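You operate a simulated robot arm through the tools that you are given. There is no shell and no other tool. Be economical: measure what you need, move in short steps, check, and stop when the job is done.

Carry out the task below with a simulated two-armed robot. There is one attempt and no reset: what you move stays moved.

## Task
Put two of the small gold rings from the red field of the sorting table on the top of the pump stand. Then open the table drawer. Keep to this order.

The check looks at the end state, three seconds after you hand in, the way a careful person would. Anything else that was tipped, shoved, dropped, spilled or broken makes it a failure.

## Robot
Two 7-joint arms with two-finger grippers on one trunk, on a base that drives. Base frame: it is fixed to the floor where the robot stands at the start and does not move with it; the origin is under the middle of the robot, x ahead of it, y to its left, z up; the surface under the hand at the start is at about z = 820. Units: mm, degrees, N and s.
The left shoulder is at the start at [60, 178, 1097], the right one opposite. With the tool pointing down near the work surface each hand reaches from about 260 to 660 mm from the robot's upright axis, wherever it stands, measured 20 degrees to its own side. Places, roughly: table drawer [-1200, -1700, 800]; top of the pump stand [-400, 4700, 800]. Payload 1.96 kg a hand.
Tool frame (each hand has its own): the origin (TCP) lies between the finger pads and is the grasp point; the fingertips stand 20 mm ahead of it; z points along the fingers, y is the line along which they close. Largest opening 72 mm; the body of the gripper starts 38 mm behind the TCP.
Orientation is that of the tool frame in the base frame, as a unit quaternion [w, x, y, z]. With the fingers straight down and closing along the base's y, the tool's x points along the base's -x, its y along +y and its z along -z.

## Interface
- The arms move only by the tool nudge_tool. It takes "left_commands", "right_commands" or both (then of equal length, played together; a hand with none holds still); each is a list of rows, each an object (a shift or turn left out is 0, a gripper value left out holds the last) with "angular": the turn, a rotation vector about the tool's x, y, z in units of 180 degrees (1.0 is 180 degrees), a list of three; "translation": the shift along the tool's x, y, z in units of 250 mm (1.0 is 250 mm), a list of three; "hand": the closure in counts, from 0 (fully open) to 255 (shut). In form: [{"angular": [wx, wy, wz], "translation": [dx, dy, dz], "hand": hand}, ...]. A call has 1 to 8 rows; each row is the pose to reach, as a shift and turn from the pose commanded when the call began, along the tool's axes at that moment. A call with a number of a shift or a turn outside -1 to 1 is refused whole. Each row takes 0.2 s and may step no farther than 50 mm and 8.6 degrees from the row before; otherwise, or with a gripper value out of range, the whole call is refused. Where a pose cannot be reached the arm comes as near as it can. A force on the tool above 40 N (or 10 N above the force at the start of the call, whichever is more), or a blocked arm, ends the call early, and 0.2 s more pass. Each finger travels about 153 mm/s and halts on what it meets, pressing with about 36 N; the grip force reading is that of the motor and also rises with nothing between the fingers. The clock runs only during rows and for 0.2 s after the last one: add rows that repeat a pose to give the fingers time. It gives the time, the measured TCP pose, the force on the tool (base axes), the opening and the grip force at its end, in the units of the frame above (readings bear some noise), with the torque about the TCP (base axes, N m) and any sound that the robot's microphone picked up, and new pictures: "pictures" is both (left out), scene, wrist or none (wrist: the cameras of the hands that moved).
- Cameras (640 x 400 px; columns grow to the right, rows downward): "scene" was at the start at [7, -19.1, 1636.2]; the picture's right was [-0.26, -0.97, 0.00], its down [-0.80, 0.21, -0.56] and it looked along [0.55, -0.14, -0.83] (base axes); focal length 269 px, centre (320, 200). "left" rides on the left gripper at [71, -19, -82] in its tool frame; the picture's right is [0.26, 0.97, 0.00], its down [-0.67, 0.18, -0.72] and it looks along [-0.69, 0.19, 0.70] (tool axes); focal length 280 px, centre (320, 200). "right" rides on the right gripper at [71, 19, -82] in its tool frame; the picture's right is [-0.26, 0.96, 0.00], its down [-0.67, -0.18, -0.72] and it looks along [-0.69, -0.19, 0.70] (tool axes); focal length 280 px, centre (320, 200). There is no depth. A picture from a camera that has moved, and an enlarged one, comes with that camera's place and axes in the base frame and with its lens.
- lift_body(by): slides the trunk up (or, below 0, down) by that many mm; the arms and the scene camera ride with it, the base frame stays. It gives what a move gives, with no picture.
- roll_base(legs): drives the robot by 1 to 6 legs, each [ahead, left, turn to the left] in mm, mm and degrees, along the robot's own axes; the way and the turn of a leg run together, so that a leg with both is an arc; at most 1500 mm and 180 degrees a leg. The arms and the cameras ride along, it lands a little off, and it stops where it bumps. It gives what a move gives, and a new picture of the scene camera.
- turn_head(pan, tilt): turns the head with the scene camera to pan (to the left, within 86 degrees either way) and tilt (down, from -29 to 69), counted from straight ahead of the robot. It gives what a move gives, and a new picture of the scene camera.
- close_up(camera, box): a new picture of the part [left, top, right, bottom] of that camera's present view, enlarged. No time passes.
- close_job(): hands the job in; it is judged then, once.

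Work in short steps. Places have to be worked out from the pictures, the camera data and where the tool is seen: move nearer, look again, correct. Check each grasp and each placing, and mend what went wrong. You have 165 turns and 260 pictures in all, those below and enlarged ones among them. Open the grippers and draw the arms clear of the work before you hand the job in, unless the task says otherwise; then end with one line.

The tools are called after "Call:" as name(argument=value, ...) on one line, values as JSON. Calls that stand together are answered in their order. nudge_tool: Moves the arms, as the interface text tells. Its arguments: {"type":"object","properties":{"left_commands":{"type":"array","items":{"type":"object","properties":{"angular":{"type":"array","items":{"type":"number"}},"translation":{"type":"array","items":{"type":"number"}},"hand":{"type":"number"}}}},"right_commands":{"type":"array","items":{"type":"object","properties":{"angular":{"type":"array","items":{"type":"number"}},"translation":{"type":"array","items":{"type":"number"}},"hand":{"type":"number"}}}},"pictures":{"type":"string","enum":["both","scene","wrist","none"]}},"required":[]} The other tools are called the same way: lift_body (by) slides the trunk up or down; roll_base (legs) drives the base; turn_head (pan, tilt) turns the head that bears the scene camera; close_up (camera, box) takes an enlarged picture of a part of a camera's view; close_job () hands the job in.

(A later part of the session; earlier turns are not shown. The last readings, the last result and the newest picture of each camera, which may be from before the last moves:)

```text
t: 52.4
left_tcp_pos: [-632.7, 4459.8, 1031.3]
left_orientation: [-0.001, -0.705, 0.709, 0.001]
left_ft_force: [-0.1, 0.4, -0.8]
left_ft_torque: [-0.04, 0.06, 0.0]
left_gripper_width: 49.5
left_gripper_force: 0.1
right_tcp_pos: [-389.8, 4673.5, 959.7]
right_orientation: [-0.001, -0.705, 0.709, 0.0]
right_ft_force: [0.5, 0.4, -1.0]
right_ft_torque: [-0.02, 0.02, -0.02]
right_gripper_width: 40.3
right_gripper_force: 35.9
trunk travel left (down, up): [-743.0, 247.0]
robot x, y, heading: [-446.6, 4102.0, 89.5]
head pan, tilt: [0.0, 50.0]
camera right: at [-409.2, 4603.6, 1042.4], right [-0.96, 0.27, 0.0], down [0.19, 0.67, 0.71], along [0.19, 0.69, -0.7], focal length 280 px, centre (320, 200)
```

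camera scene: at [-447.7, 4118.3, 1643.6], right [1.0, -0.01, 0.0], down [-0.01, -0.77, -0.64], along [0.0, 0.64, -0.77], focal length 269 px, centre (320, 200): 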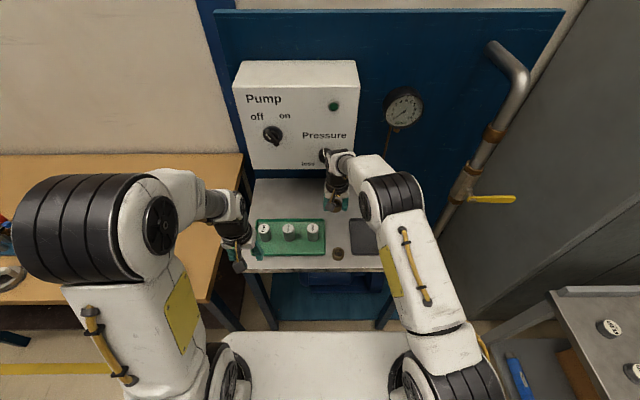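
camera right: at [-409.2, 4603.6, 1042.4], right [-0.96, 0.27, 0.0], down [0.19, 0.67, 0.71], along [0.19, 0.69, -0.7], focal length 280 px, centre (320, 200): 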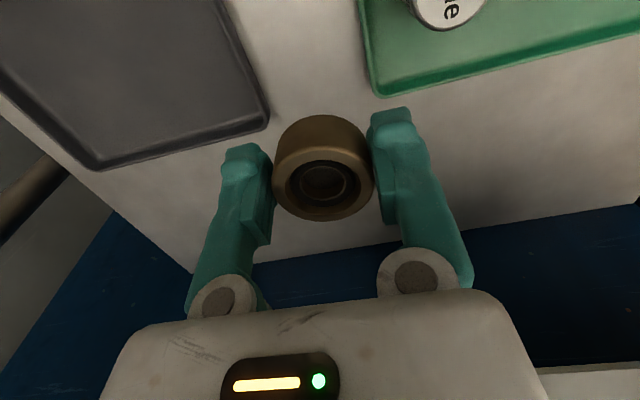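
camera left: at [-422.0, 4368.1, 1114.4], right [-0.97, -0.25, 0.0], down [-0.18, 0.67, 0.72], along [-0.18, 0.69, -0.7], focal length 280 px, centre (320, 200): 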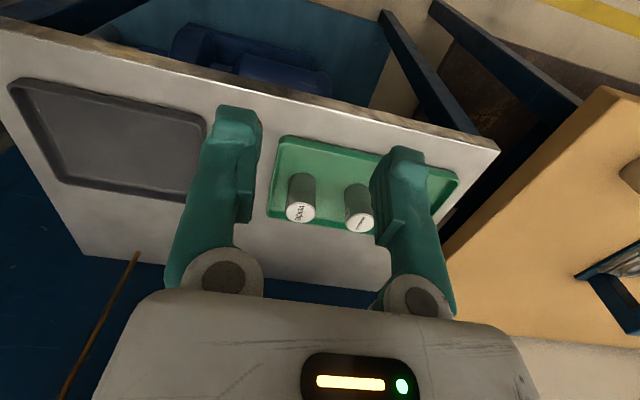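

Commanded equals measured. The tray corners bound the gap at x -430..-325; I center at x ≈ -378, y ≈ 4670 and descend to z ≈ 840.

Call:
nudge_tool(right_commands=[{"translation": [0.016, -0.047, 0.06]}, {"translation": [0.016, -0.047, 0.16]}, {"translation": [0.016, -0.047, 0.28]}, {"translation": [0.016, -0.047, 0.38]}, {"translation": [0.016, -0.047, 0.48]}, {"translation": [0.016, -0.047, 0.48]}])

```text
t: 53.8
left_tcp_pos: [-633.6, 4458.4, 1031.3]
left_orientation: [-0.001, -0.704, 0.71, 0.0]
left_ft_force: [0.3, 0.3, -0.1]
left_ft_torque: [-0.01, 0.03, 0.0]
left_gripper_width: 49.3
left_gripper_force: 0.1
right_tcp_pos: [-379.1, 4668.8, 841.4]
right_orientation: [0.0, -0.704, 0.71, 0.0]
right_ft_force: [0.4, -0.2, -1.6]
right_ft_torque: [-0.03, 0.02, 0.02]
right_gripper_width: 40.4
right_gripper_force: 36.3
trunk travel left (down, up): [-743.0, 247.0]
robot x, y, heading: [-446.5, 4102.7, 89.3]
head pan, tilt: [0.0, 50.0]
camera scene: at [-448.3, 4118.0, 1643.6], right [1.0, -0.01, 0.0], down [-0.01, -0.77, -0.64], along [0.0, 0.64, -0.77], focal length 269 px, centre (320, 200)
camera right: at [-399.1, 4598.4, 922.3], right [-0.96, 0.27, 0.0], down [0.19, 0.67, 0.72], along [0.19, 0.69, -0.7], focal length 280 px, centre (320, 200)
```

scene: 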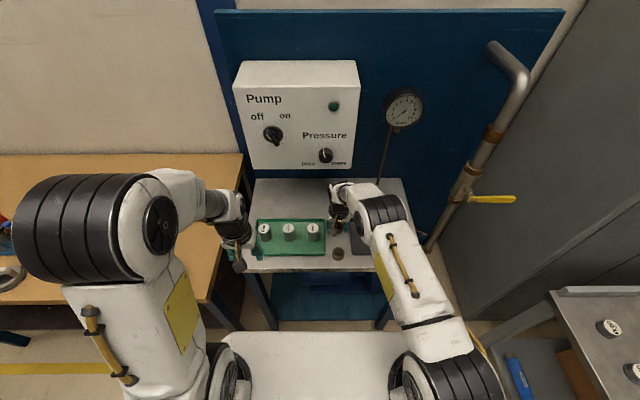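
right: 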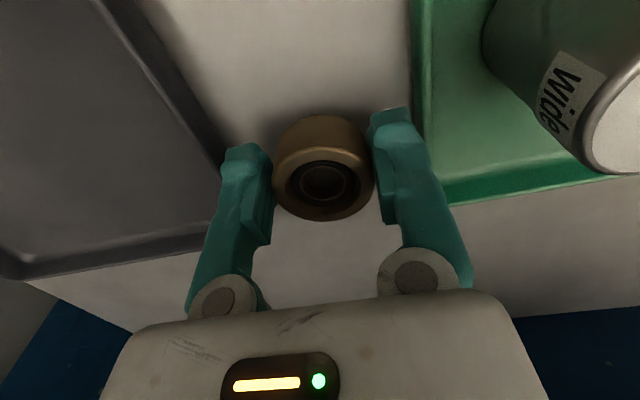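

Margins to trays are about 12–17 mm. Continue down toward contact near z ≈ 824.

Call:
nudge_tool(right_commands=[{"translation": [0, 0.008, 0.02]}, {"translation": [0, 0.008, 0.04]}, {"translation": [0, 0.008, 0.052]}, {"translation": [0, 0.008, 0.06]}, {"translation": [0, 0.008, 0.066]}, {"translation": [0, 0.008, 0.072]}, {"translation": [0, 0.008, 0.072]}], pictures="wrist")

```text
t: 55.4
left_tcp_pos: [-634.0, 4458.4, 1031.4]
left_orientation: [0.0, -0.704, 0.71, 0.001]
left_ft_force: [0.9, -0.2, 0.3]
left_ft_torque: [0.0, 0.0, -0.03]
left_gripper_width: 49.4
left_gripper_force: 0.0
right_tcp_pos: [-380.2, 4669.0, 823.3]
right_orientation: [0.001, -0.705, 0.709, 0.002]
right_ft_force: [1.0, 1.7, 10.2]
right_ft_torque: [-0.13, 0.01, 0.04]
right_gripper_width: 40.3
right_gripper_force: 35.8
trunk travel left (down, up): [-743.0, 247.0]
robot x, y, heading: [-447.4, 4099.2, 89.6]
head pan, tilt: [0.0, 50.0]
camera right: at [-400.5, 4599.3, 905.6], right [-0.96, 0.27, 0.0], down [0.19, 0.67, 0.72], along [0.19, 0.69, -0.7], focal length 280 px, centre (320, 200)
```

right: 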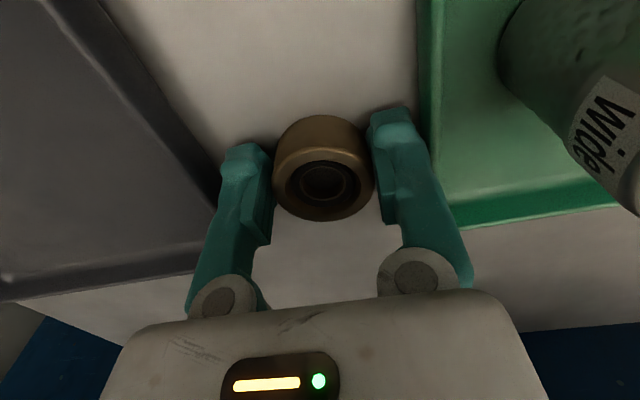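

Contact at 10 N. Ease up 1 mm, open to ~50 mm, and rise straight up.

Call:
nudge_tool(right_commands=[{"translation": [0, 0, -0.003]}, {"translation": [0, 0, -0.003], "hand": 80}, {"translation": [0, 0, -0.003], "hand": 80}, {"translation": [0, 0, -0.05], "hand": 80}, {"translation": [0, 0, -0.16], "hand": 80}, {"translation": [0, 0, -0.35], "hand": 80}, {"translation": [0, 0, -0.54], "hand": 80}], pictures="wrist")

```text
t: 57.0
left_tcp_pos: [-635.0, 4457.9, 1032.0]
left_orientation: [0.0, -0.704, 0.71, 0.0]
left_ft_force: [0.5, -1.7, -0.4]
left_ft_torque: [0.01, 0.0, 0.02]
left_gripper_width: 49.5
left_gripper_force: 0.0
right_tcp_pos: [-381.4, 4668.6, 955.4]
right_orientation: [0.0, -0.705, 0.71, 0.0]
right_ft_force: [-0.1, 0.1, 0.2]
right_ft_torque: [0.03, -0.02, 0.01]
right_gripper_width: 49.3
right_gripper_force: 0.1
trunk travel left (down, up): [-743.0, 247.0]
robot x, y, heading: [-450.6, 4103.2, 89.5]
head pan, tilt: [0.0, 50.0]
camera right: at [-400.9, 4598.5, 1039.4], right [-0.96, 0.27, 0.0], down [0.19, 0.67, 0.72], along [0.19, 0.69, -0.7], focal length 280 px, centre (320, 200)
```

right: 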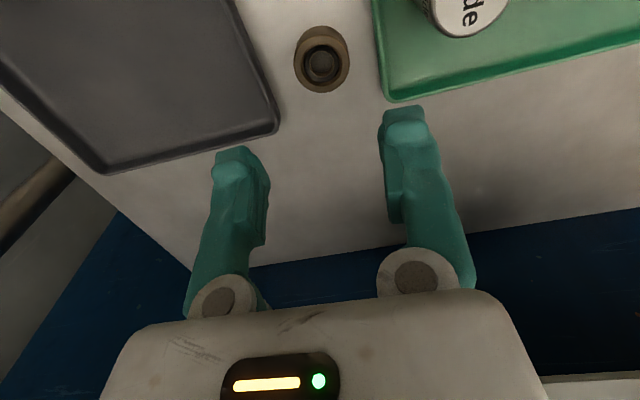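

The ring stands in the gap. Pull the right hand back and up, then verify with the scene camera.

Call:
nudge_tool(right_commands=[{"translation": [0.1, 0, -0.15]}, {"translation": [0.28, -0.05, -0.2]}, {"translation": [0.45, -0.12, -0.25]}, {"translation": [0.62, -0.2, -0.28]}, {"translation": [0.78, -0.3, -0.28]}, {"translation": [0.94, -0.4, -0.28]}, {"translation": [1.0, -0.55, -0.28]}], pictures="none")

Call:
close_up(camera="scene", box=[200, 160, 440, 310])

```text
t: 58.6
left_tcp_pos: [-633.1, 4458.6, 1031.1]
left_orientation: [-0.001, -0.704, 0.71, 0.001]
left_ft_force: [0.3, -0.3, 0.2]
left_ft_torque: [0.01, 0.0, -0.03]
left_gripper_width: 49.5
left_gripper_force: 0.0
right_tcp_pos: [-245.0, 4417.9, 1026.7]
right_orientation: [-0.001, -0.704, 0.71, 0.0]
right_ft_force: [-0.1, 0.2, 0.1]
right_ft_torque: [-0.03, 0.03, 0.0]
right_gripper_width: 49.4
right_gripper_force: 0.1
trunk travel left (down, up): [-743.0, 247.0]
robot x, y, heading: [-449.5, 4104.1, 89.9]
head pan, tilt: [0.0, 50.0]
```

```text
2.67 times, centred on (320, 235) of scene
camera zoom: at [-447.0, 4118.1, 1643.6], right [1.0, -0.01, 0.0], down [-0.01, -0.77, -0.64], along [0.0, 0.64, -0.77], focal length 718 px, centre (320, 107)
```

zoom: 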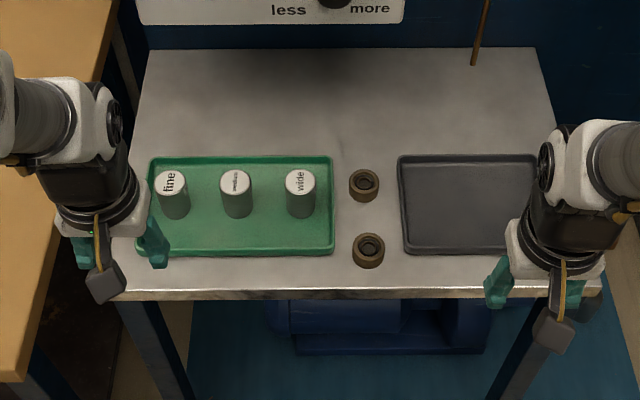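

Both rings stand on the pump stand top, nothing disturbed. Now I back out, turn around and drive back toward the drawer table.

Call:
roll_base(legs=[[-900, 0, 0], [0, 0, 90], [0, 0, 90], [1500, 0, 0], [1000, 0, 0]])

Call:
turn_head(pan=0, tilt=25)

```text
t: 82.7
left_tcp_pos: [-376.9, 350.0, 1032.4]
left_orientation: [0.0, 0.723, 0.691, 0.0]
left_ft_force: [0.3, -0.5, 0.6]
left_ft_torque: [0.03, 0.01, 0.01]
left_gripper_width: 49.2
left_gripper_force: 0.1
right_tcp_pos: [-763.6, 404.8, 1028.3]
right_orientation: [0.0, 0.723, 0.691, 0.0]
right_ft_force: [-0.2, 1.0, -0.4]
right_ft_torque: [-0.02, 0.02, -0.03]
right_gripper_width: 49.4
right_gripper_force: 0.0
trunk travel left (down, up): [-743.0, 247.0]
robot x, y, heading: [-551.3, 711.3, -92.6]
head pan, tilt: [0.0, 50.0]
camera scene: at [-553.9, 695.8, 1643.6], right [-1.0, 0.05, 0.0], down [0.03, 0.77, -0.64], along [-0.03, -0.64, -0.77], focal length 269 px, centre (320, 200)
```

scene: 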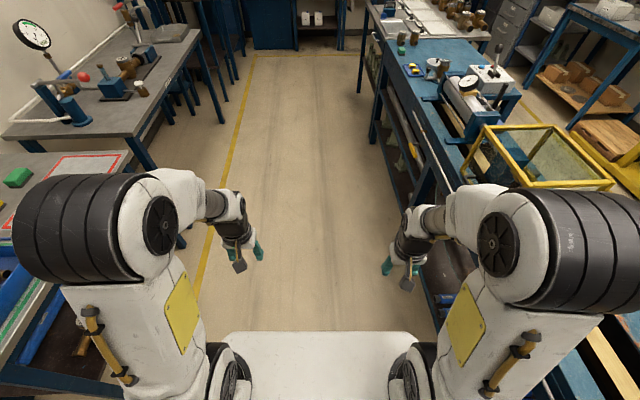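

```text
t: 83.6
left_tcp_pos: [-376.2, 348.1, 1032.1]
left_orientation: [0.0, 0.723, 0.691, 0.0]
left_ft_force: [1.3, 0.4, 0.5]
left_ft_torque: [0.01, 0.0, 0.0]
left_gripper_width: 49.4
left_gripper_force: 0.0
right_tcp_pos: [-764.0, 404.7, 1028.1]
right_orientation: [0.0, 0.723, 0.691, 0.001]
right_ft_force: [-0.1, -0.4, 0.1]
right_ft_torque: [0.01, 0.04, 0.0]
right_gripper_width: 49.5
right_gripper_force: 0.1
trunk travel left (down, up): [-743.0, 247.0]
robot x, y, heading: [-550.3, 713.5, -92.3]
head pan, tilt: [0.0, 25.0]
camera scene: at [-554.6, 680.9, 1681.0], right [-1.0, 0.05, 0.0], down [0.02, 0.42, -0.91], along [-0.04, -0.91, -0.42], focal length 269 px, centre (320, 200)
```

scene: 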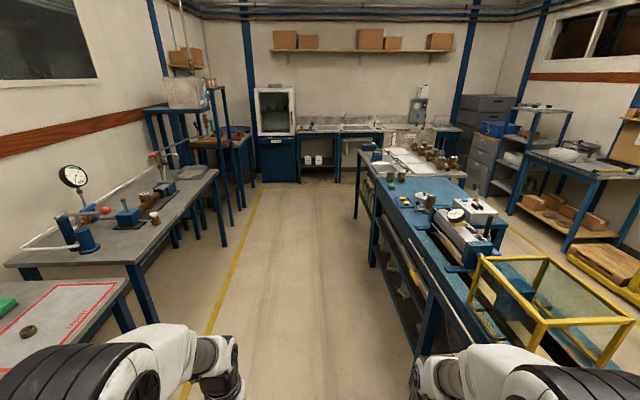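

The blue bench on the right holds the drawer further on; zoom there.

Call:
close_up(camera="scene", box=[320, 120, 500, 232])

```text
3.56 times, centred on (410, 176) of scene
camera zoom: at [-554.6, 680.9, 1681.0], right [-1.0, 0.05, 0.0], down [0.02, 0.42, -0.91], along [-0.04, -0.91, -0.42], focal length 958 px, centre (0, 285)
```

zoom: 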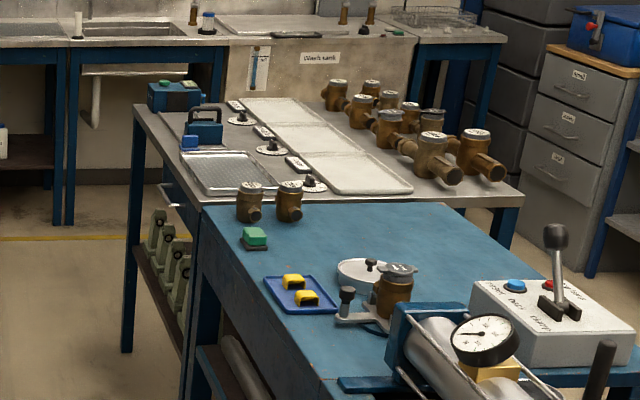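

The drawer seems to be in the gray table behind the blue bench, facing the aisle. I drive down the aisle keeping to its middle, turn right to face it, and look.

Call:
roll_base(legs=[[0, 0, 2.4], [1200, 150, 0], [1200, 0, 0], [0, 0, -90]])

Call:
turn_head(pan=0, tilt=45)

```text
t: 99.6
left_tcp_pos: [-777.8, -1867.2, 1032.5]
left_orientation: [0.0, 1.0, -0.015, 0.0]
left_ft_force: [0.1, 0.4, -0.3]
left_ft_torque: [-0.04, 0.0, 0.01]
left_gripper_width: 49.3
left_gripper_force: 0.1
right_tcp_pos: [-728.4, -1480.1, 1027.9]
right_orientation: [0.0, 1.0, -0.016, 0.0]
right_ft_force: [-0.4, 0.8, 0.3]
right_ft_torque: [-0.03, 0.0, 0.05]
right_gripper_width: 49.5
right_gripper_force: 0.0
trunk travel left (down, up): [-743.0, 247.0]
robot x, y, heading: [-419.0, -1691.5, 178.2]
head pan, tilt: [0.0, 25.0]
camera scene: at [-451.5, -1688.4, 1681.1], right [0.03, 1.0, 0.0], down [0.42, -0.01, -0.91], along [-0.91, 0.03, -0.42], focal length 269 px, centre (320, 200)
```

scene: 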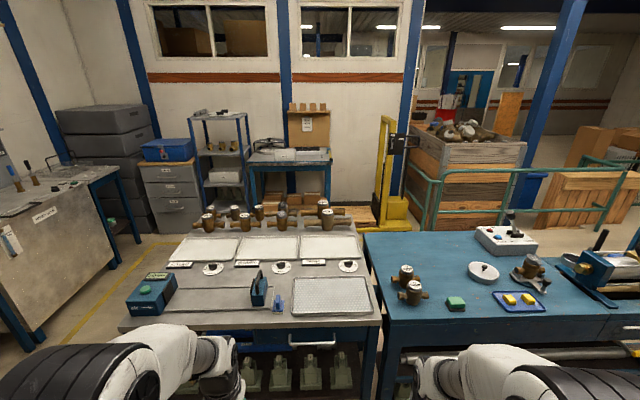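

```text
t: 100.5
left_tcp_pos: [-778.6, -1867.4, 1030.2]
left_orientation: [0.0, 1.0, -0.015, 0.0]
left_ft_force: [-0.2, 0.0, 0.1]
left_ft_torque: [0.0, 0.0, 0.03]
left_gripper_width: 49.3
left_gripper_force: 0.1
right_tcp_pos: [-728.3, -1481.0, 1028.3]
right_orientation: [0.0, 1.0, -0.016, 0.0]
right_ft_force: [-0.1, -0.7, 0.3]
right_ft_torque: [-0.01, 0.01, 0.02]
right_gripper_width: 49.3
right_gripper_force: 0.1
trunk travel left (down, up): [-743.0, 247.0]
robot x, y, heading: [-418.5, -1689.5, 178.4]
head pan, tilt: [0.0, 45.0]
camera scene: at [-440.7, -1688.7, 1650.6], right [0.03, 1.0, 0.0], down [0.71, -0.02, -0.71], along [-0.71, 0.02, -0.71], focal length 269 px, centre (320, 200)
```

scene: 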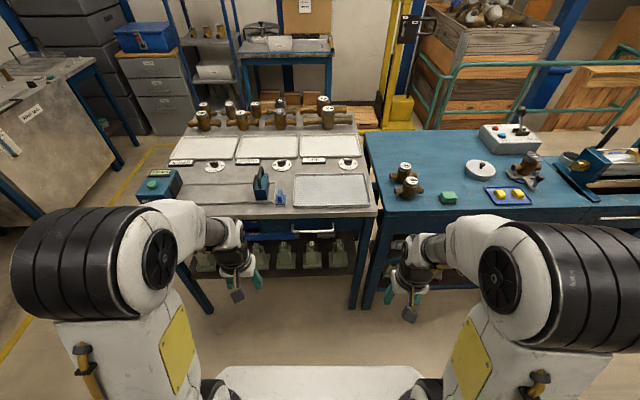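

Call:
close_up(camera="scene", box=[230, 180, 390, 280])

```text
4.00 times, centred on (310, 230) of scene
camera zoom: at [-440.7, -1688.7, 1650.6], right [0.03, 1.0, 0.0], down [0.71, -0.02, -0.71], along [-0.71, 0.02, -0.71], focal length 1077 px, centre (360, 80)
```

zoom: 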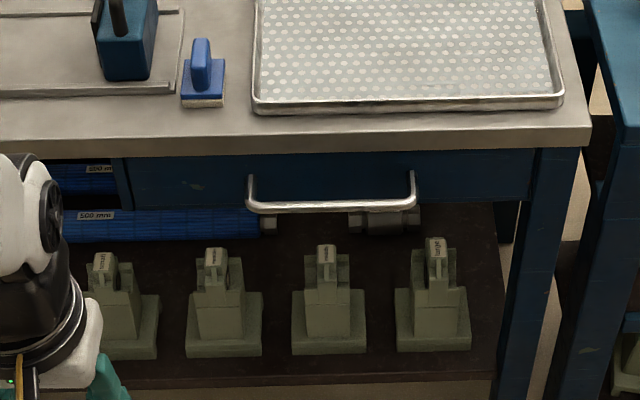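

The drawer front with its U-handle is visible; I judge the bar at about x ≈ -1160, y -1782..-1607, z ≈ 740. I'll use the right hand with fingers pointing horizontally at it; first I line up the base.

Call:
roll_base(legs=[[80, 165, 1.6]])

Call:
nudge_tool(right_commands=[{"translation": [-0.18, 0, -0.04], "hand": 0}, {"translation": [-0.36, 0, -0.08]}, {"translation": [-0.54, 0, -0.12]}, {"translation": [-0.54, 0, -0.12]}], pictures="none")

Call:
nudge_tool(right_commands=[{"angular": [0, -0.045, 0]}, {"angular": [0, -0.09, 0]}, {"angular": [0, -0.135, 0]}, {"angular": [0, -0.18, 0]}, {"angular": [0, -0.225, 0]}, {"angular": [0, -0.27, 0]}], pictures="both")

```text
t: 102.0
left_tcp_pos: [-855.3, -2041.5, 1032.2]
left_orientation: [0.001, 1.0, -0.001, 0.0]
left_ft_force: [0.9, -0.2, -0.2]
left_ft_torque: [-0.04, -0.02, 0.01]
left_gripper_width: 49.4
left_gripper_force: 0.2
right_tcp_pos: [-817.7, -1654.1, 1028.1]
right_orientation: [0.0, 1.0, -0.001, 0.0]
right_ft_force: [0.1, -0.6, -0.1]
right_ft_torque: [0.0, 0.0, 0.02]
right_gripper_width: 49.4
right_gripper_force: 0.1
trunk travel left (down, up): [-743.0, 247.0]
robot x, y, heading: [-499.5, -1850.6, 179.9]
head pan, tilt: [0.0, 45.0]
camera scene: at [-523.1, -1853.1, 1650.5], right [0.0, 1.0, 0.0], down [0.71, 0.0, -0.71], along [-0.71, 0.0, -0.71], focal length 269 px, centre (320, 200)
```

scene: 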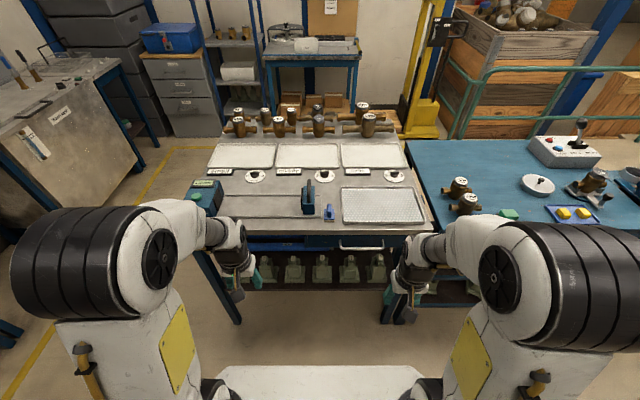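

```text
t: 103.0
left_tcp_pos: [-854.9, -2041.4, 1031.6]
left_orientation: [0.001, 1.0, -0.001, 0.0]
left_ft_force: [0.3, -0.2, -0.3]
left_ft_torque: [-0.03, 0.01, 0.02]
left_gripper_width: 49.4
left_gripper_force: 0.1
right_tcp_pos: [-950.6, -1653.6, 1056.7]
right_orientation: [0.0, 1.0, -0.001, 0.0]
right_ft_force: [-0.3, 0.0, -0.1]
right_ft_torque: [0.02, 0.03, 0.0]
right_gripper_width: 72.0
right_gripper_force: 0.0
trunk travel left (down, up): [-743.0, 247.0]
robot x, y, heading: [-502.5, -1855.0, 180.2]
head pan, tilt: [0.0, 45.0]
```

```text
t: 104.4
left_tcp_pos: [-856.7, -2041.2, 1032.0]
left_orientation: [0.0, 1.0, 0.0, 0.0]
left_ft_force: [0.3, 0.6, 0.0]
left_ft_torque: [0.03, 0.02, -0.02]
left_gripper_width: 49.5
left_gripper_force: 0.0
right_tcp_pos: [-950.8, -1653.4, 1057.5]
right_orientation: [-0.001, 0.911, -0.001, -0.412]
right_ft_force: [0.4, 0.3, 0.4]
right_ft_torque: [-0.01, 0.02, 0.01]
right_gripper_width: 72.1
right_gripper_force: 0.1
trunk travel left (down, up): [-743.0, 247.0]
robot x, y, heading: [-501.9, -1850.4, 179.6]
head pan, tilt: [0.0, 45.0]
camera scene: at [-523.3, -1853.5, 1650.5], right [0.0, 1.0, 0.0], down [0.71, 0.0, -0.71], along [-0.71, 0.0, -0.71], focal length 269 px, centre (320, 200)
camera right: at [-843.2, -1672.3, 1058.9], right [-0.17, -0.96, 0.2], down [0.09, 0.18, 0.98], along [-0.98, 0.19, 0.06], focal length 280 px, centre (320, 200)
```

scene: 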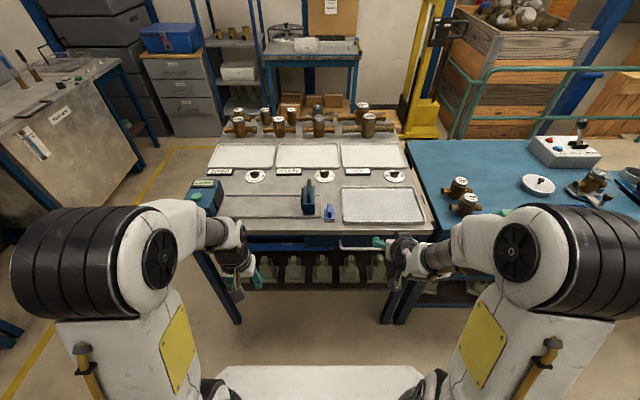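
right: 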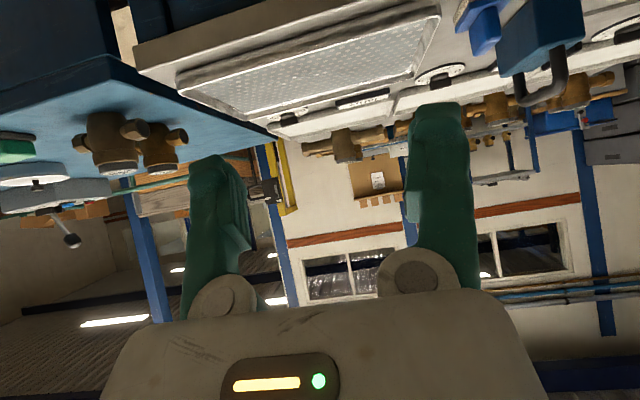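

Continue pitching to horizontal, then roll 90° so the fingers close vertically around the horizontal bar.

Call:
nudge_tool(right_commands=[{"angular": [0, -0.046, 0]}, {"angular": [0, -0.092, 0]}, {"angular": [0, -0.138, 0]}, {"angular": [0, -0.184, 0]}, {"angular": [0, -0.23, 0]}], pictures="none")

Call:
nudge_tool(right_commands=[{"angular": [0, 0, 0.045]}, {"angular": [0, 0, 0.09]}, {"angular": [0, 0, 0.135]}, {"angular": [0, 0, 0.18]}, {"angular": [0, 0, 0.225]}, {"angular": [0, 0, 0.27]}], pictures="none")

Call:
nudge_tool(right_commands=[{"angular": [0, 0, 0.046]}, {"angular": [0, 0, 0.092]}, {"angular": [0, 0, 0.138]}, {"angular": [0, 0, 0.184]}, {"angular": [0, 0, 0.23]}], pictures="both")

```text
t: 105.6
left_tcp_pos: [-856.1, -2042.1, 1031.8]
left_orientation: [0.0, 1.0, -0.001, 0.0]
left_ft_force: [-0.1, -0.5, 0.6]
left_ft_torque: [0.0, -0.04, -0.01]
left_gripper_width: 49.5
left_gripper_force: 0.1
right_tcp_pos: [-952.8, -1653.7, 1057.4]
right_orientation: [-0.001, 0.707, -0.001, -0.707]
right_ft_force: [0.6, 1.1, -0.1]
right_ft_torque: [-0.03, -0.02, 0.02]
right_gripper_width: 71.9
right_gripper_force: 0.1
right hand out of reach, approached as far as the arm can: row 2, 3
trunk travel left (down, up): [-743.0, 247.0]
robot x, y, heading: [-501.1, -1848.8, 180.1]
head pan, tilt: [0.0, 45.0]
```

```text
t: 107.0
left_tcp_pos: [-855.2, -2040.8, 1031.9]
left_orientation: [0.0, 1.0, -0.001, 0.0]
left_ft_force: [0.5, 0.7, 0.4]
left_ft_torque: [0.0, 0.01, 0.01]
left_gripper_width: 49.3
left_gripper_force: 0.0
right_tcp_pos: [-951.8, -1653.2, 1056.6]
right_orientation: [-0.29, -0.644, 0.292, 0.645]
right_ft_force: [0.4, 0.7, -0.6]
right_ft_torque: [-0.02, 0.01, 0.0]
right_gripper_width: 71.8
right_gripper_force: 0.0
trunk travel left (down, up): [-743.0, 247.0]
robot x, y, heading: [-498.9, -1853.4, 179.9]
head pan, tilt: [0.0, 45.0]
```

```text
t: 108.2
left_tcp_pos: [-855.6, -2041.1, 1031.8]
left_orientation: [0.0, 1.0, 0.0, 0.0]
left_ft_force: [0.1, 0.2, -0.9]
left_ft_torque: [0.02, 0.02, 0.0]
left_gripper_width: 49.5
left_gripper_force: 0.0
right_tcp_pos: [-951.0, -1652.6, 1058.6]
right_orientation: [0.501, 0.499, -0.501, -0.5]
right_ft_force: [-0.3, -0.5, 0.7]
right_ft_torque: [-0.02, -0.05, -0.01]
right_gripper_width: 72.1
right_gripper_force: 0.0
trunk travel left (down, up): [-743.0, 247.0]
robot x, y, heading: [-501.4, -1854.3, 180.1]
head pan, tilt: [0.0, 45.0]
camera scene: at [-523.1, -1853.0, 1650.5], right [0.0, 1.0, 0.0], down [0.71, 0.0, -0.71], along [-0.71, 0.0, -0.71], focal length 269 px, centre (320, 200)
camera right: at [-870.1, -1723.7, 1078.0], right [0.0, 0.26, 0.96], down [0.72, 0.67, -0.19], along [-0.7, 0.69, -0.19], focal length 280 px, centre (320, 200)
```

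scene: 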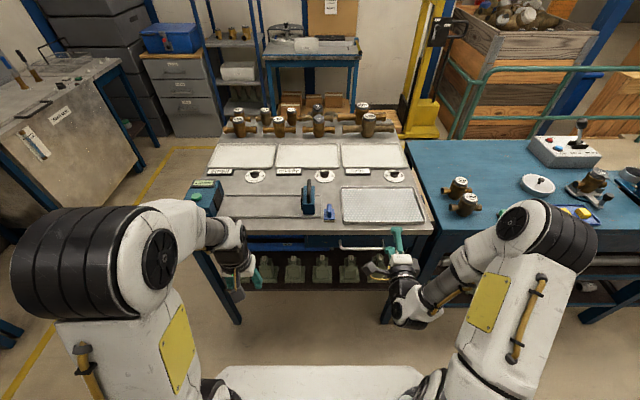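
right: 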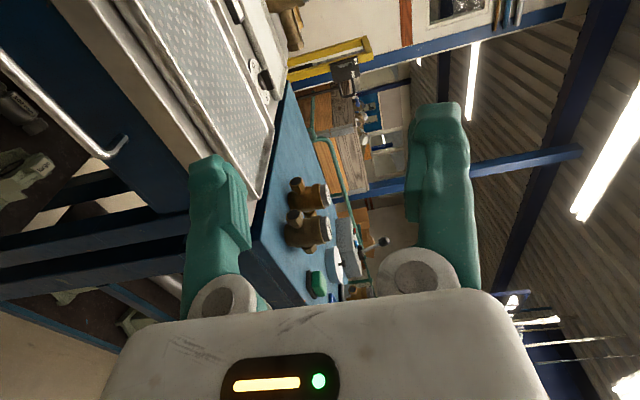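

Orientation is right (fingers ahead, closing vertically). I zoom the scene camera to triangulate the handle.

Call:
close_up(camera="scene", box=[320, 200, 440, 275])

Call:
close_up(camera="right", box=[0, 0, 240, 200])

```text
5.33 times, centred on (380, 238) of scene
camera zoom: at [-523.1, -1853.0, 1650.5], right [0.0, 1.0, 0.0], down [0.71, 0.0, -0.71], along [-0.71, 0.0, -0.71], focal length 1436 px, centre (0, 0)
```

zoom: 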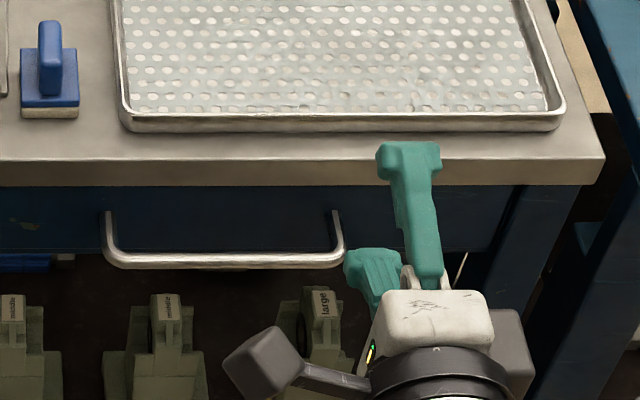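

```text
2.00 times, centred on (120, 100) of right
camera zoom: at [-870.1, -1723.7, 1078.0], right [0.0, 0.26, 0.96], down [0.72, 0.67, -0.19], along [-0.7, 0.69, -0.19], focal length 561 px, centre (720, 400)
```

zoom: 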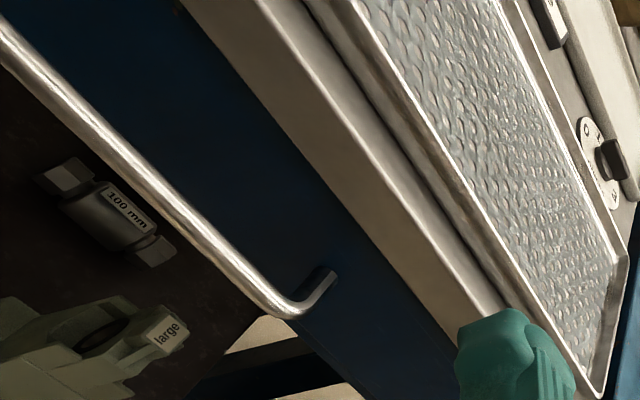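

Triangulation puts the bar at z ≈ 800–835, x ≈ -1085..-1120, y -1774..-1616. I move the open hand to a standoff at (-1020, -1695, 820) and look.

Call:
nudge_tool(right_commands=[{"translation": [0.03, -0.18, 0.03]}, {"translation": [0.06, -0.36, 0.06]}, {"translation": [0.09, -0.54, 0.1]}, {"translation": [0.12, -0.72, 0.16]}, {"translation": [0.15, -0.86, 0.22]}, {"translation": [0.17, -0.954, 0.276]}, {"translation": [0.17, -0.954, 0.276]}])

Call:
close_up(camera="scene", box=[320, 200, 440, 275])

```text
t: 109.8
left_tcp_pos: [-855.3, -2041.6, 1031.4]
left_orientation: [-0.001, 1.0, -0.001, 0.0]
left_ft_force: [0.4, 0.7, 0.2]
left_ft_torque: [0.0, -0.02, 0.03]
left_gripper_width: 49.3
left_gripper_force: 0.1
right_tcp_pos: [-1020.4, -1694.7, 818.9]
right_orientation: [-0.5, -0.5, 0.5, 0.501]
right_ft_force: [0.6, -0.2, -0.3]
right_ft_torque: [-0.02, 0.02, -0.05]
right_gripper_width: 71.8
right_gripper_force: 0.1
trunk travel left (down, up): [-743.0, 247.0]
robot x, y, heading: [-498.4, -1849.4, 179.8]
head pan, tilt: [0.0, 45.0]
camera scene: at [-522.8, -1853.2, 1650.5], right [0.0, 1.0, 0.0], down [0.71, 0.0, -0.71], along [-0.71, 0.0, -0.71], focal length 269 px, centre (320, 200)
camera right: at [-939.1, -1765.7, 839.1], right [0.0, 0.26, 0.97], down [0.72, 0.67, -0.18], along [-0.7, 0.69, -0.19], focal length 280 px, centre (320, 200)
```

scene: 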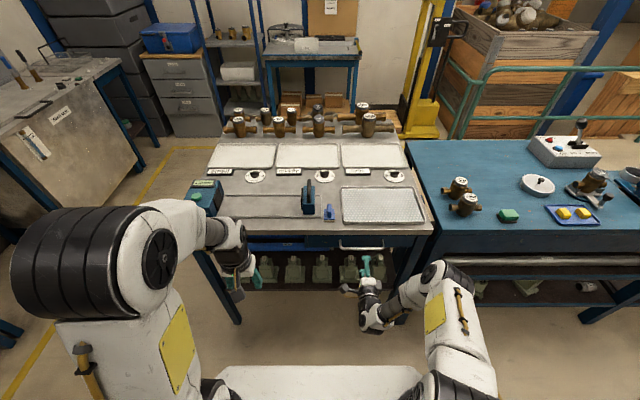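
right: 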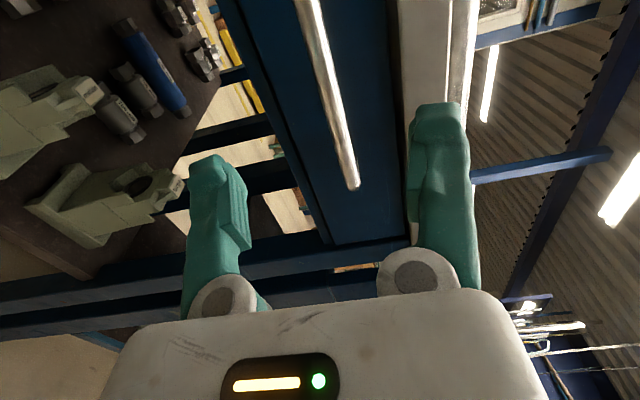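

```text
5.33 times, centred on (380, 238) of scene
camera zoom: at [-522.8, -1853.2, 1650.5], right [0.0, 1.0, 0.0], down [0.71, 0.0, -0.71], along [-0.71, 0.0, -0.71], focal length 1436 px, centre (0, 0)
```

zoom: 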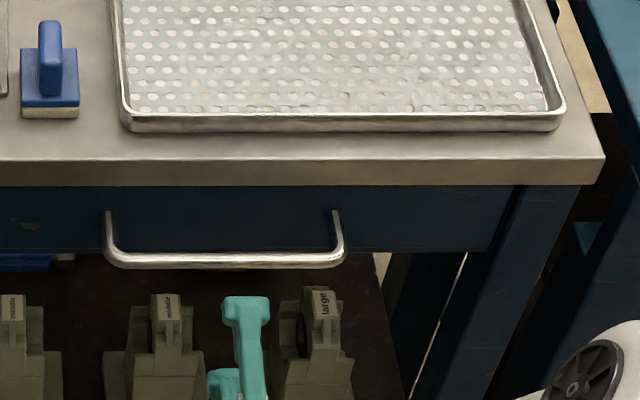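

The wrist view fixes the bar near x ≈ -1098, z ≈ 824. The tabletop lip is just above, so I narrow the opening to ~40 mm and advance slowly to x ≈ -1075 to check.

Call:
nudge_tool(right_commands=[{"translation": [0, 0.018, 0], "hand": 113}, {"translation": [0, 0.018, 0.06], "hand": 113}, {"translation": [0, 0.018, 0.12], "hand": 113}, {"translation": [0, 0.018, 0.18], "hand": 113}, {"translation": [0, 0.018, 0.22], "hand": 113}, {"translation": [0, 0.018, 0.22], "hand": 113}])

Call:
close_up(camera="scene", box=[320, 200, 440, 275])

```text
t: 111.2
left_tcp_pos: [-856.2, -2041.8, 1032.0]
left_orientation: [0.001, 1.0, -0.001, 0.001]
left_ft_force: [0.1, 0.4, -0.6]
left_ft_torque: [0.0, -0.02, 0.01]
left_gripper_width: 49.4
left_gripper_force: 0.0
right_tcp_pos: [-1075.8, -1695.6, 823.2]
right_orientation: [-0.5, -0.499, 0.501, 0.5]
right_ft_force: [-0.4, 0.0, 0.7]
right_ft_torque: [0.03, 0.01, -0.05]
right_gripper_width: 40.2
right_gripper_force: 0.1
trunk travel left (down, up): [-743.0, 247.0]
robot x, y, heading: [-498.2, -1851.0, 179.9]
head pan, tilt: [0.0, 45.0]
camera scene: at [-523.0, -1853.2, 1650.5], right [0.0, 1.0, 0.0], down [0.71, 0.0, -0.71], along [-0.71, 0.0, -0.71], focal length 269 px, centre (320, 200)
camera right: at [-994.2, -1766.2, 843.7], right [0.0, 0.26, 0.96], down [0.72, 0.67, -0.18], along [-0.7, 0.69, -0.19], focal length 280 px, centre (320, 200)
```

scene: 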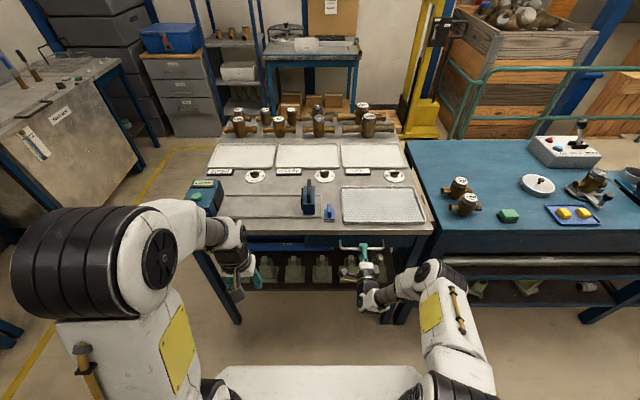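
right: 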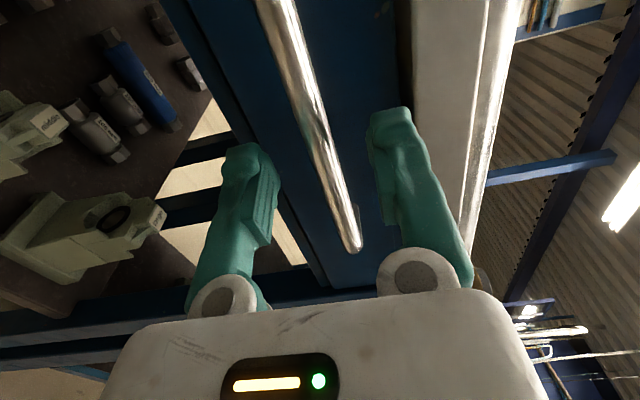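

```text
5.33 times, centred on (380, 238) of scene
camera zoom: at [-523.0, -1853.2, 1650.5], right [0.0, 1.0, 0.0], down [0.71, 0.0, -0.71], along [-0.71, 0.0, -0.71], focal length 1436 px, centre (0, 0)
```

zoom: 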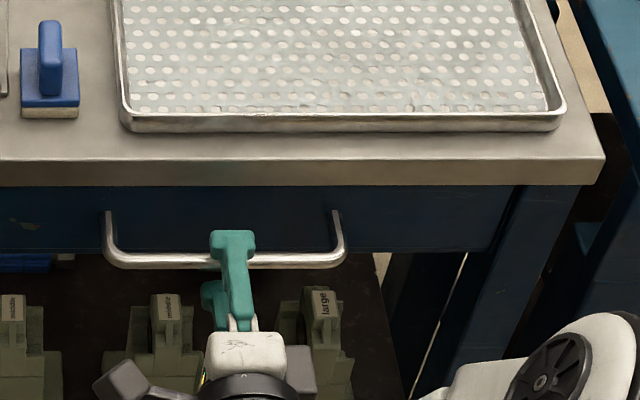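

The bar lies between the fingers, about at z ≈ 826. Advance 20 mm, up 2 mm.

Call:
nudge_tool(right_commands=[{"translation": [0, 0.01, 0.03]}, {"translation": [0, 0.01, 0.06]}, {"translation": [0, 0.01, 0.084]}, {"translation": [0, 0.01, 0.084]}], pictures="wrist")

Call:
close_up(camera="scene", box=[320, 200, 440, 275])

```text
t: 112.2
left_tcp_pos: [-855.4, -2041.7, 1032.4]
left_orientation: [0.0, 1.0, -0.001, 0.0]
left_ft_force: [-0.3, -0.1, 0.0]
left_ft_torque: [-0.02, -0.01, -0.02]
left_gripper_width: 49.4
left_gripper_force: 0.2
right_tcp_pos: [-1096.0, -1695.5, 826.5]
right_orientation: [-0.5, -0.5, 0.5, 0.5]
right_ft_force: [-0.5, 0.0, 0.4]
right_ft_torque: [0.04, 0.0, -0.03]
right_gripper_width: 40.3
right_gripper_force: 0.0
trunk travel left (down, up): [-743.0, 247.0]
robot x, y, heading: [-496.4, -1850.5, 180.1]
head pan, tilt: [0.0, 45.0]
camera right: at [-1015.3, -1766.1, 846.0], right [0.0, 0.26, 0.96], down [0.72, 0.67, -0.18], along [-0.7, 0.69, -0.19], focal length 280 px, centre (320, 200)
```

right: 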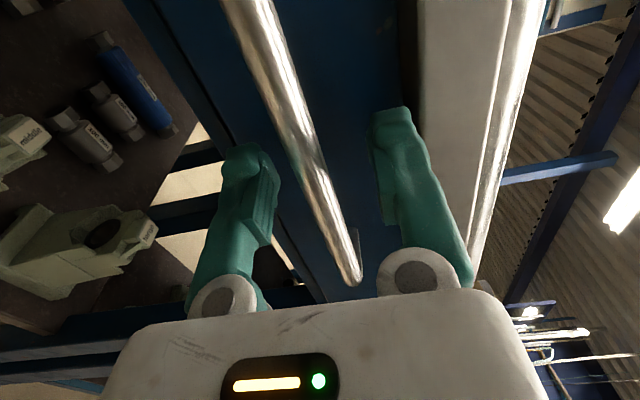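

```text
5.33 times, centred on (380, 238) of scene
camera zoom: at [-523.1, -1853.3, 1650.5], right [0.0, 1.0, 0.0], down [0.71, 0.0, -0.71], along [-0.71, 0.0, -0.71], focal length 1436 px, centre (0, 0)
```

zoom: 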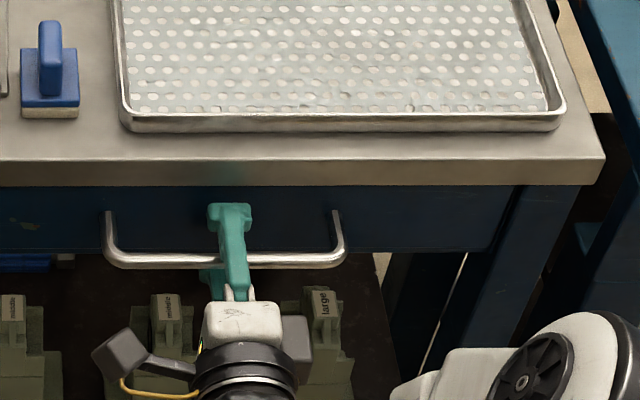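

The bar now passes through the grasp point. Close the gripper.

Call:
nudge_tool(right_commands=[{"hand": 255}, {"hand": 255}, {"hand": 255}], pictures="wrist")

```text
t: 113.0
left_tcp_pos: [-856.7, -2042.0, 1031.7]
left_orientation: [-0.001, 1.0, -0.001, 0.001]
left_ft_force: [-0.2, -0.3, -0.7]
left_ft_torque: [0.02, 0.02, 0.02]
left_gripper_width: 49.4
left_gripper_force: 0.1
right_tcp_pos: [-1097.8, -1695.3, 823.6]
right_orientation: [-0.499, -0.5, 0.501, 0.5]
right_ft_force: [0.0, -1.7, -9.4]
right_ft_torque: [0.0, 0.0, -0.01]
right_gripper_width: 6.2
right_gripper_force: 31.2
trunk travel left (down, up): [-743.0, 247.0]
robot x, y, heading: [-496.7, -1850.4, 180.1]
head pan, tilt: [0.0, 45.0]
camera right: at [-1015.7, -1766.1, 845.1], right [0.0, 0.26, 0.96], down [0.72, 0.67, -0.18], along [-0.7, 0.69, -0.19], focal length 280 px, centre (320, 200)
```

right: 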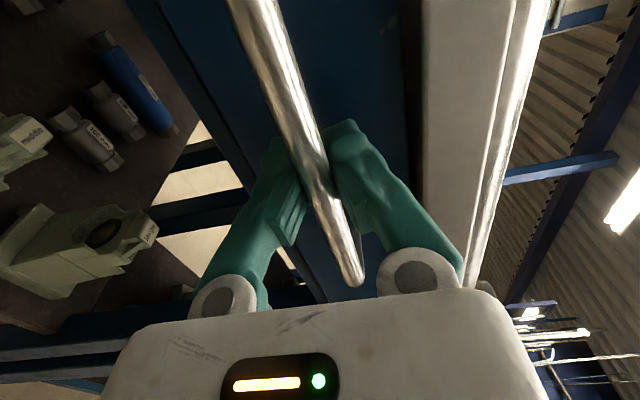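

The bar is gripped. I relax 2.5 mm downward and pull back 40 mm slowly to test.

Call:
nudge_tool(right_commands=[{"translation": [0, -0.01, 0]}, {"translation": [0, -0.01, -0.03]}, {"translation": [0, -0.01, -0.06]}, {"translation": [0, -0.01, -0.09]}, {"translation": [0, -0.01, -0.12]}, {"translation": [0, -0.01, -0.16]}, {"translation": [0, -0.01, -0.16]}], pictures="both")

```text
t: 114.6
left_tcp_pos: [-854.7, -2041.7, 1032.3]
left_orientation: [0.0, 1.0, -0.001, 0.0]
left_ft_force: [-0.6, 0.1, 0.0]
left_ft_torque: [-0.01, 0.0, 0.0]
left_gripper_width: 49.5
left_gripper_force: 0.0
right_tcp_pos: [-1055.9, -1696.1, 824.9]
right_orientation: [-0.5, -0.499, 0.5, 0.501]
right_ft_force: [0.6, 0.9, 11.0]
right_ft_torque: [-0.03, 0.02, -0.05]
right_gripper_width: 6.3
right_gripper_force: 31.7
trunk travel left (down, up): [-743.0, 247.0]
robot x, y, heading: [-499.7, -1852.5, 179.7]
head pan, tilt: [0.0, 45.0]
camera scene: at [-521.5, -1853.5, 1650.6], right [0.0, 1.0, 0.0], down [0.71, 0.0, -0.71], along [-0.71, 0.0, -0.71], focal length 269 px, centre (320, 200)
camera right: at [-974.9, -1766.1, 844.7], right [0.0, 0.26, 0.96], down [0.72, 0.67, -0.18], along [-0.7, 0.69, -0.19], focal length 280 px, centre (320, 200)
```

scene: 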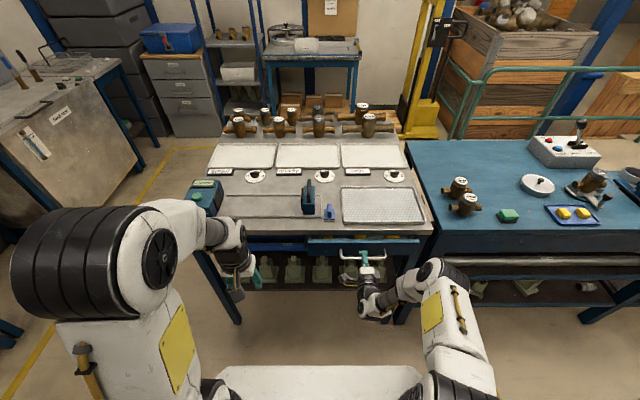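
right: 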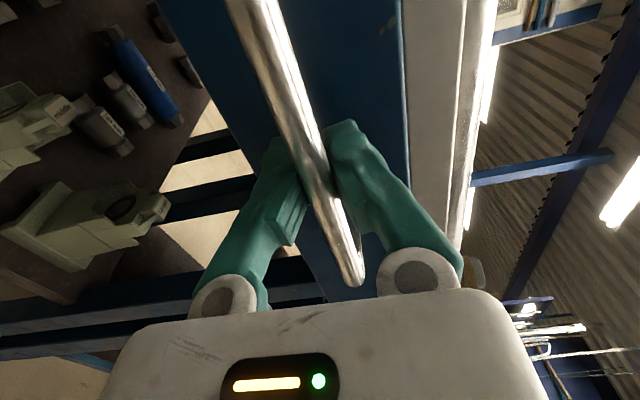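

The drawer follows. Pull on another ~100 mm, 1 mm up to relieve the vertical force.

Call:
nudge_tool(right_commands=[{"translation": [0, 0.005, -0.05]}, {"translation": [0, 0.005, -0.1]}, {"translation": [0, 0.005, -0.15]}, {"translation": [0, 0.005, -0.2]}, {"translation": [0, 0.005, -0.25]}, {"translation": [0, 0.005, -0.3]}, {"translation": [0, 0.005, -0.35]}, {"translation": [0, 0.005, -0.4]}], pictures="scene")

```text
t: 116.4
left_tcp_pos: [-854.7, -2041.8, 1032.0]
left_orientation: [0.0, 1.0, 0.0, 0.0]
left_ft_force: [0.2, 0.8, -0.7]
left_ft_torque: [-0.01, 0.02, 0.02]
left_gripper_width: 49.3
left_gripper_force: 0.0
right_tcp_pos: [-956.6, -1694.9, 825.0]
right_orientation: [-0.5, -0.5, 0.501, 0.5]
right_ft_force: [-0.1, 1.5, 3.4]
right_ft_torque: [-0.03, -0.02, 0.04]
right_gripper_width: 6.0
right_gripper_force: 31.2
trunk travel left (down, up): [-743.0, 247.0]
robot x, y, heading: [-495.6, -1853.5, 180.0]
head pan, tilt: [0.0, 45.0]
camera scene: at [-522.3, -1853.2, 1650.5], right [0.0, 1.0, 0.0], down [0.71, 0.0, -0.71], along [-0.71, 0.0, -0.71], focal length 269 px, centre (320, 200)
```

scene: 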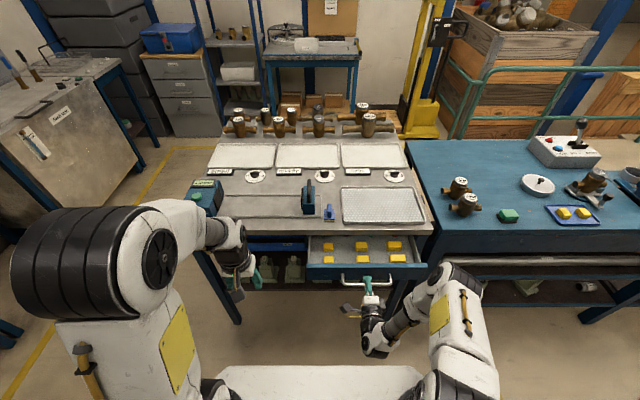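

Open about 140 mm and its contents ride along undisturbed. Pull another ~100 mm slowly.

Call:
nudge_tool(right_commands=[{"translation": [0, 0, -0.05]}, {"translation": [0, 0, -0.1]}, {"translation": [0, 0, -0.15]}, {"translation": [0, 0, -0.2]}, {"translation": [0, 0, -0.25]}, {"translation": [0, 0, -0.3]}, {"translation": [0, 0, -0.35]}, {"translation": [0, 0, -0.4]}], pictures="scene")

```text
t: 118.2
left_tcp_pos: [-854.7, -2041.9, 1032.0]
left_orientation: [0.0, 1.0, -0.001, 0.0]
left_ft_force: [0.3, 0.0, 0.0]
left_ft_torque: [0.0, -0.03, -0.02]
left_gripper_width: 49.5
left_gripper_force: 0.0
right_tcp_pos: [-856.6, -1695.5, 824.7]
right_orientation: [0.499, 0.5, -0.5, -0.5]
right_ft_force: [0.5, 4.1, 2.1]
right_ft_torque: [0.05, 0.04, 0.03]
right_gripper_width: 6.1
right_gripper_force: 31.5
trunk travel left (down, up): [-743.0, 247.0]
robot x, y, heading: [-501.0, -1851.3, 179.9]
head pan, tilt: [0.0, 45.0]
camera scene: at [-522.8, -1852.5, 1650.5], right [0.0, 1.0, 0.0], down [0.71, 0.0, -0.71], along [-0.71, 0.0, -0.71], focal length 269 px, centre (320, 200)
```

scene: 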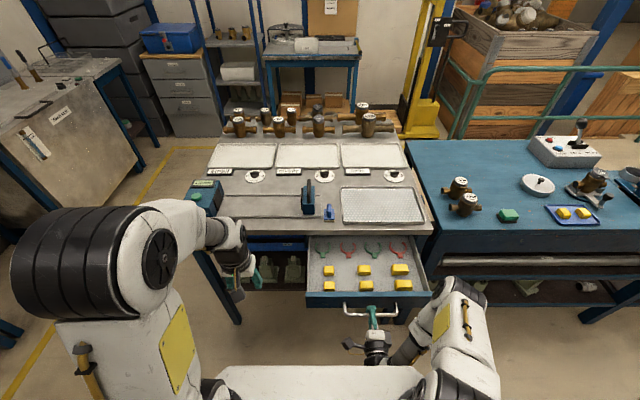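

Open about 240 mm. I try 50 mm more to approach the full travel; a stop would show as force.

Call:
nudge_tool(right_commands=[{"translation": [0, 0, -0.03]}, {"translation": [0, 0, -0.06]}, {"translation": [0, 0, -0.09]}, {"translation": [0, 0, -0.12]}, {"translation": [0, 0, -0.15]}, {"translation": [0, 0, -0.18]}, {"translation": [0, 0, -0.2]}], pictures="scene")

```text
t: 119.8
left_tcp_pos: [-856.8, -2041.6, 1031.3]
left_orientation: [0.001, 1.0, -0.001, 0.001]
left_ft_force: [-0.5, 0.5, -0.4]
left_ft_torque: [0.01, -0.01, -0.01]
left_gripper_width: 49.2
left_gripper_force: 0.0
right_tcp_pos: [-807.5, -1695.0, 825.0]
right_orientation: [-0.499, -0.499, 0.502, 0.5]
right_ft_force: [-9.1, 10.4, 8.0]
right_ft_torque: [0.05, 0.05, 0.15]
right_gripper_width: 6.0
right_gripper_force: 31.1
trunk travel left (down, up): [-743.0, 247.0]
robot x, y, heading: [-500.8, -1849.1, 179.7]
head pan, tilt: [0.0, 45.0]
camera scene: at [-525.2, -1851.7, 1650.6], right [0.0, 1.0, 0.0], down [0.71, 0.0, -0.71], along [-0.71, 0.0, -0.71], focal length 269 px, centre (320, 200)
```

scene: 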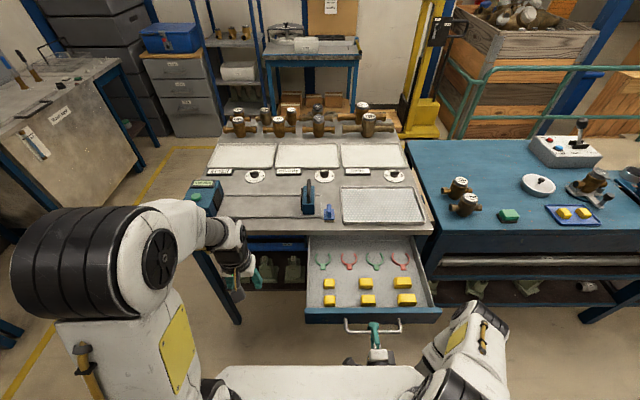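

The drawer is open by about 290 mm. I release the handle.

Call:
nudge_tool(right_commands=[{"hand": 113}, {"hand": 113}, {"hand": 113}], pictures="wrist")

```text
t: 120.6
left_tcp_pos: [-856.7, -2042.4, 1032.4]
left_orientation: [0.0, 1.0, 0.0, 0.0]
left_ft_force: [0.2, -0.2, 0.7]
left_ft_torque: [0.02, 0.02, 0.01]
left_gripper_width: 49.5
left_gripper_force: 0.0
right_tcp_pos: [-806.3, -1696.3, 824.3]
right_orientation: [-0.499, -0.5, 0.5, 0.501]
right_ft_force: [-0.6, 0.2, -0.3]
right_ft_torque: [0.0, -0.01, 0.02]
right_gripper_width: 40.1
right_gripper_force: 0.1
trunk travel left (down, up): [-743.0, 247.0]
robot x, y, heading: [-498.2, -1850.7, 180.0]
head pan, tilt: [0.0, 45.0]
camera right: at [-724.9, -1767.0, 845.0], right [0.0, 0.26, 0.97], down [0.72, 0.67, -0.18], along [-0.7, 0.69, -0.19], focal length 280 px, centre (320, 200)
```

right: 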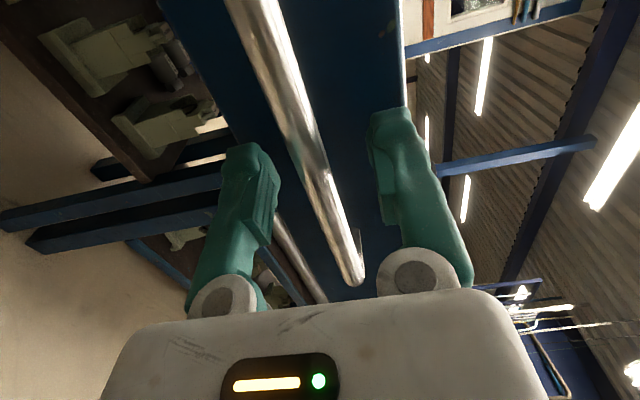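

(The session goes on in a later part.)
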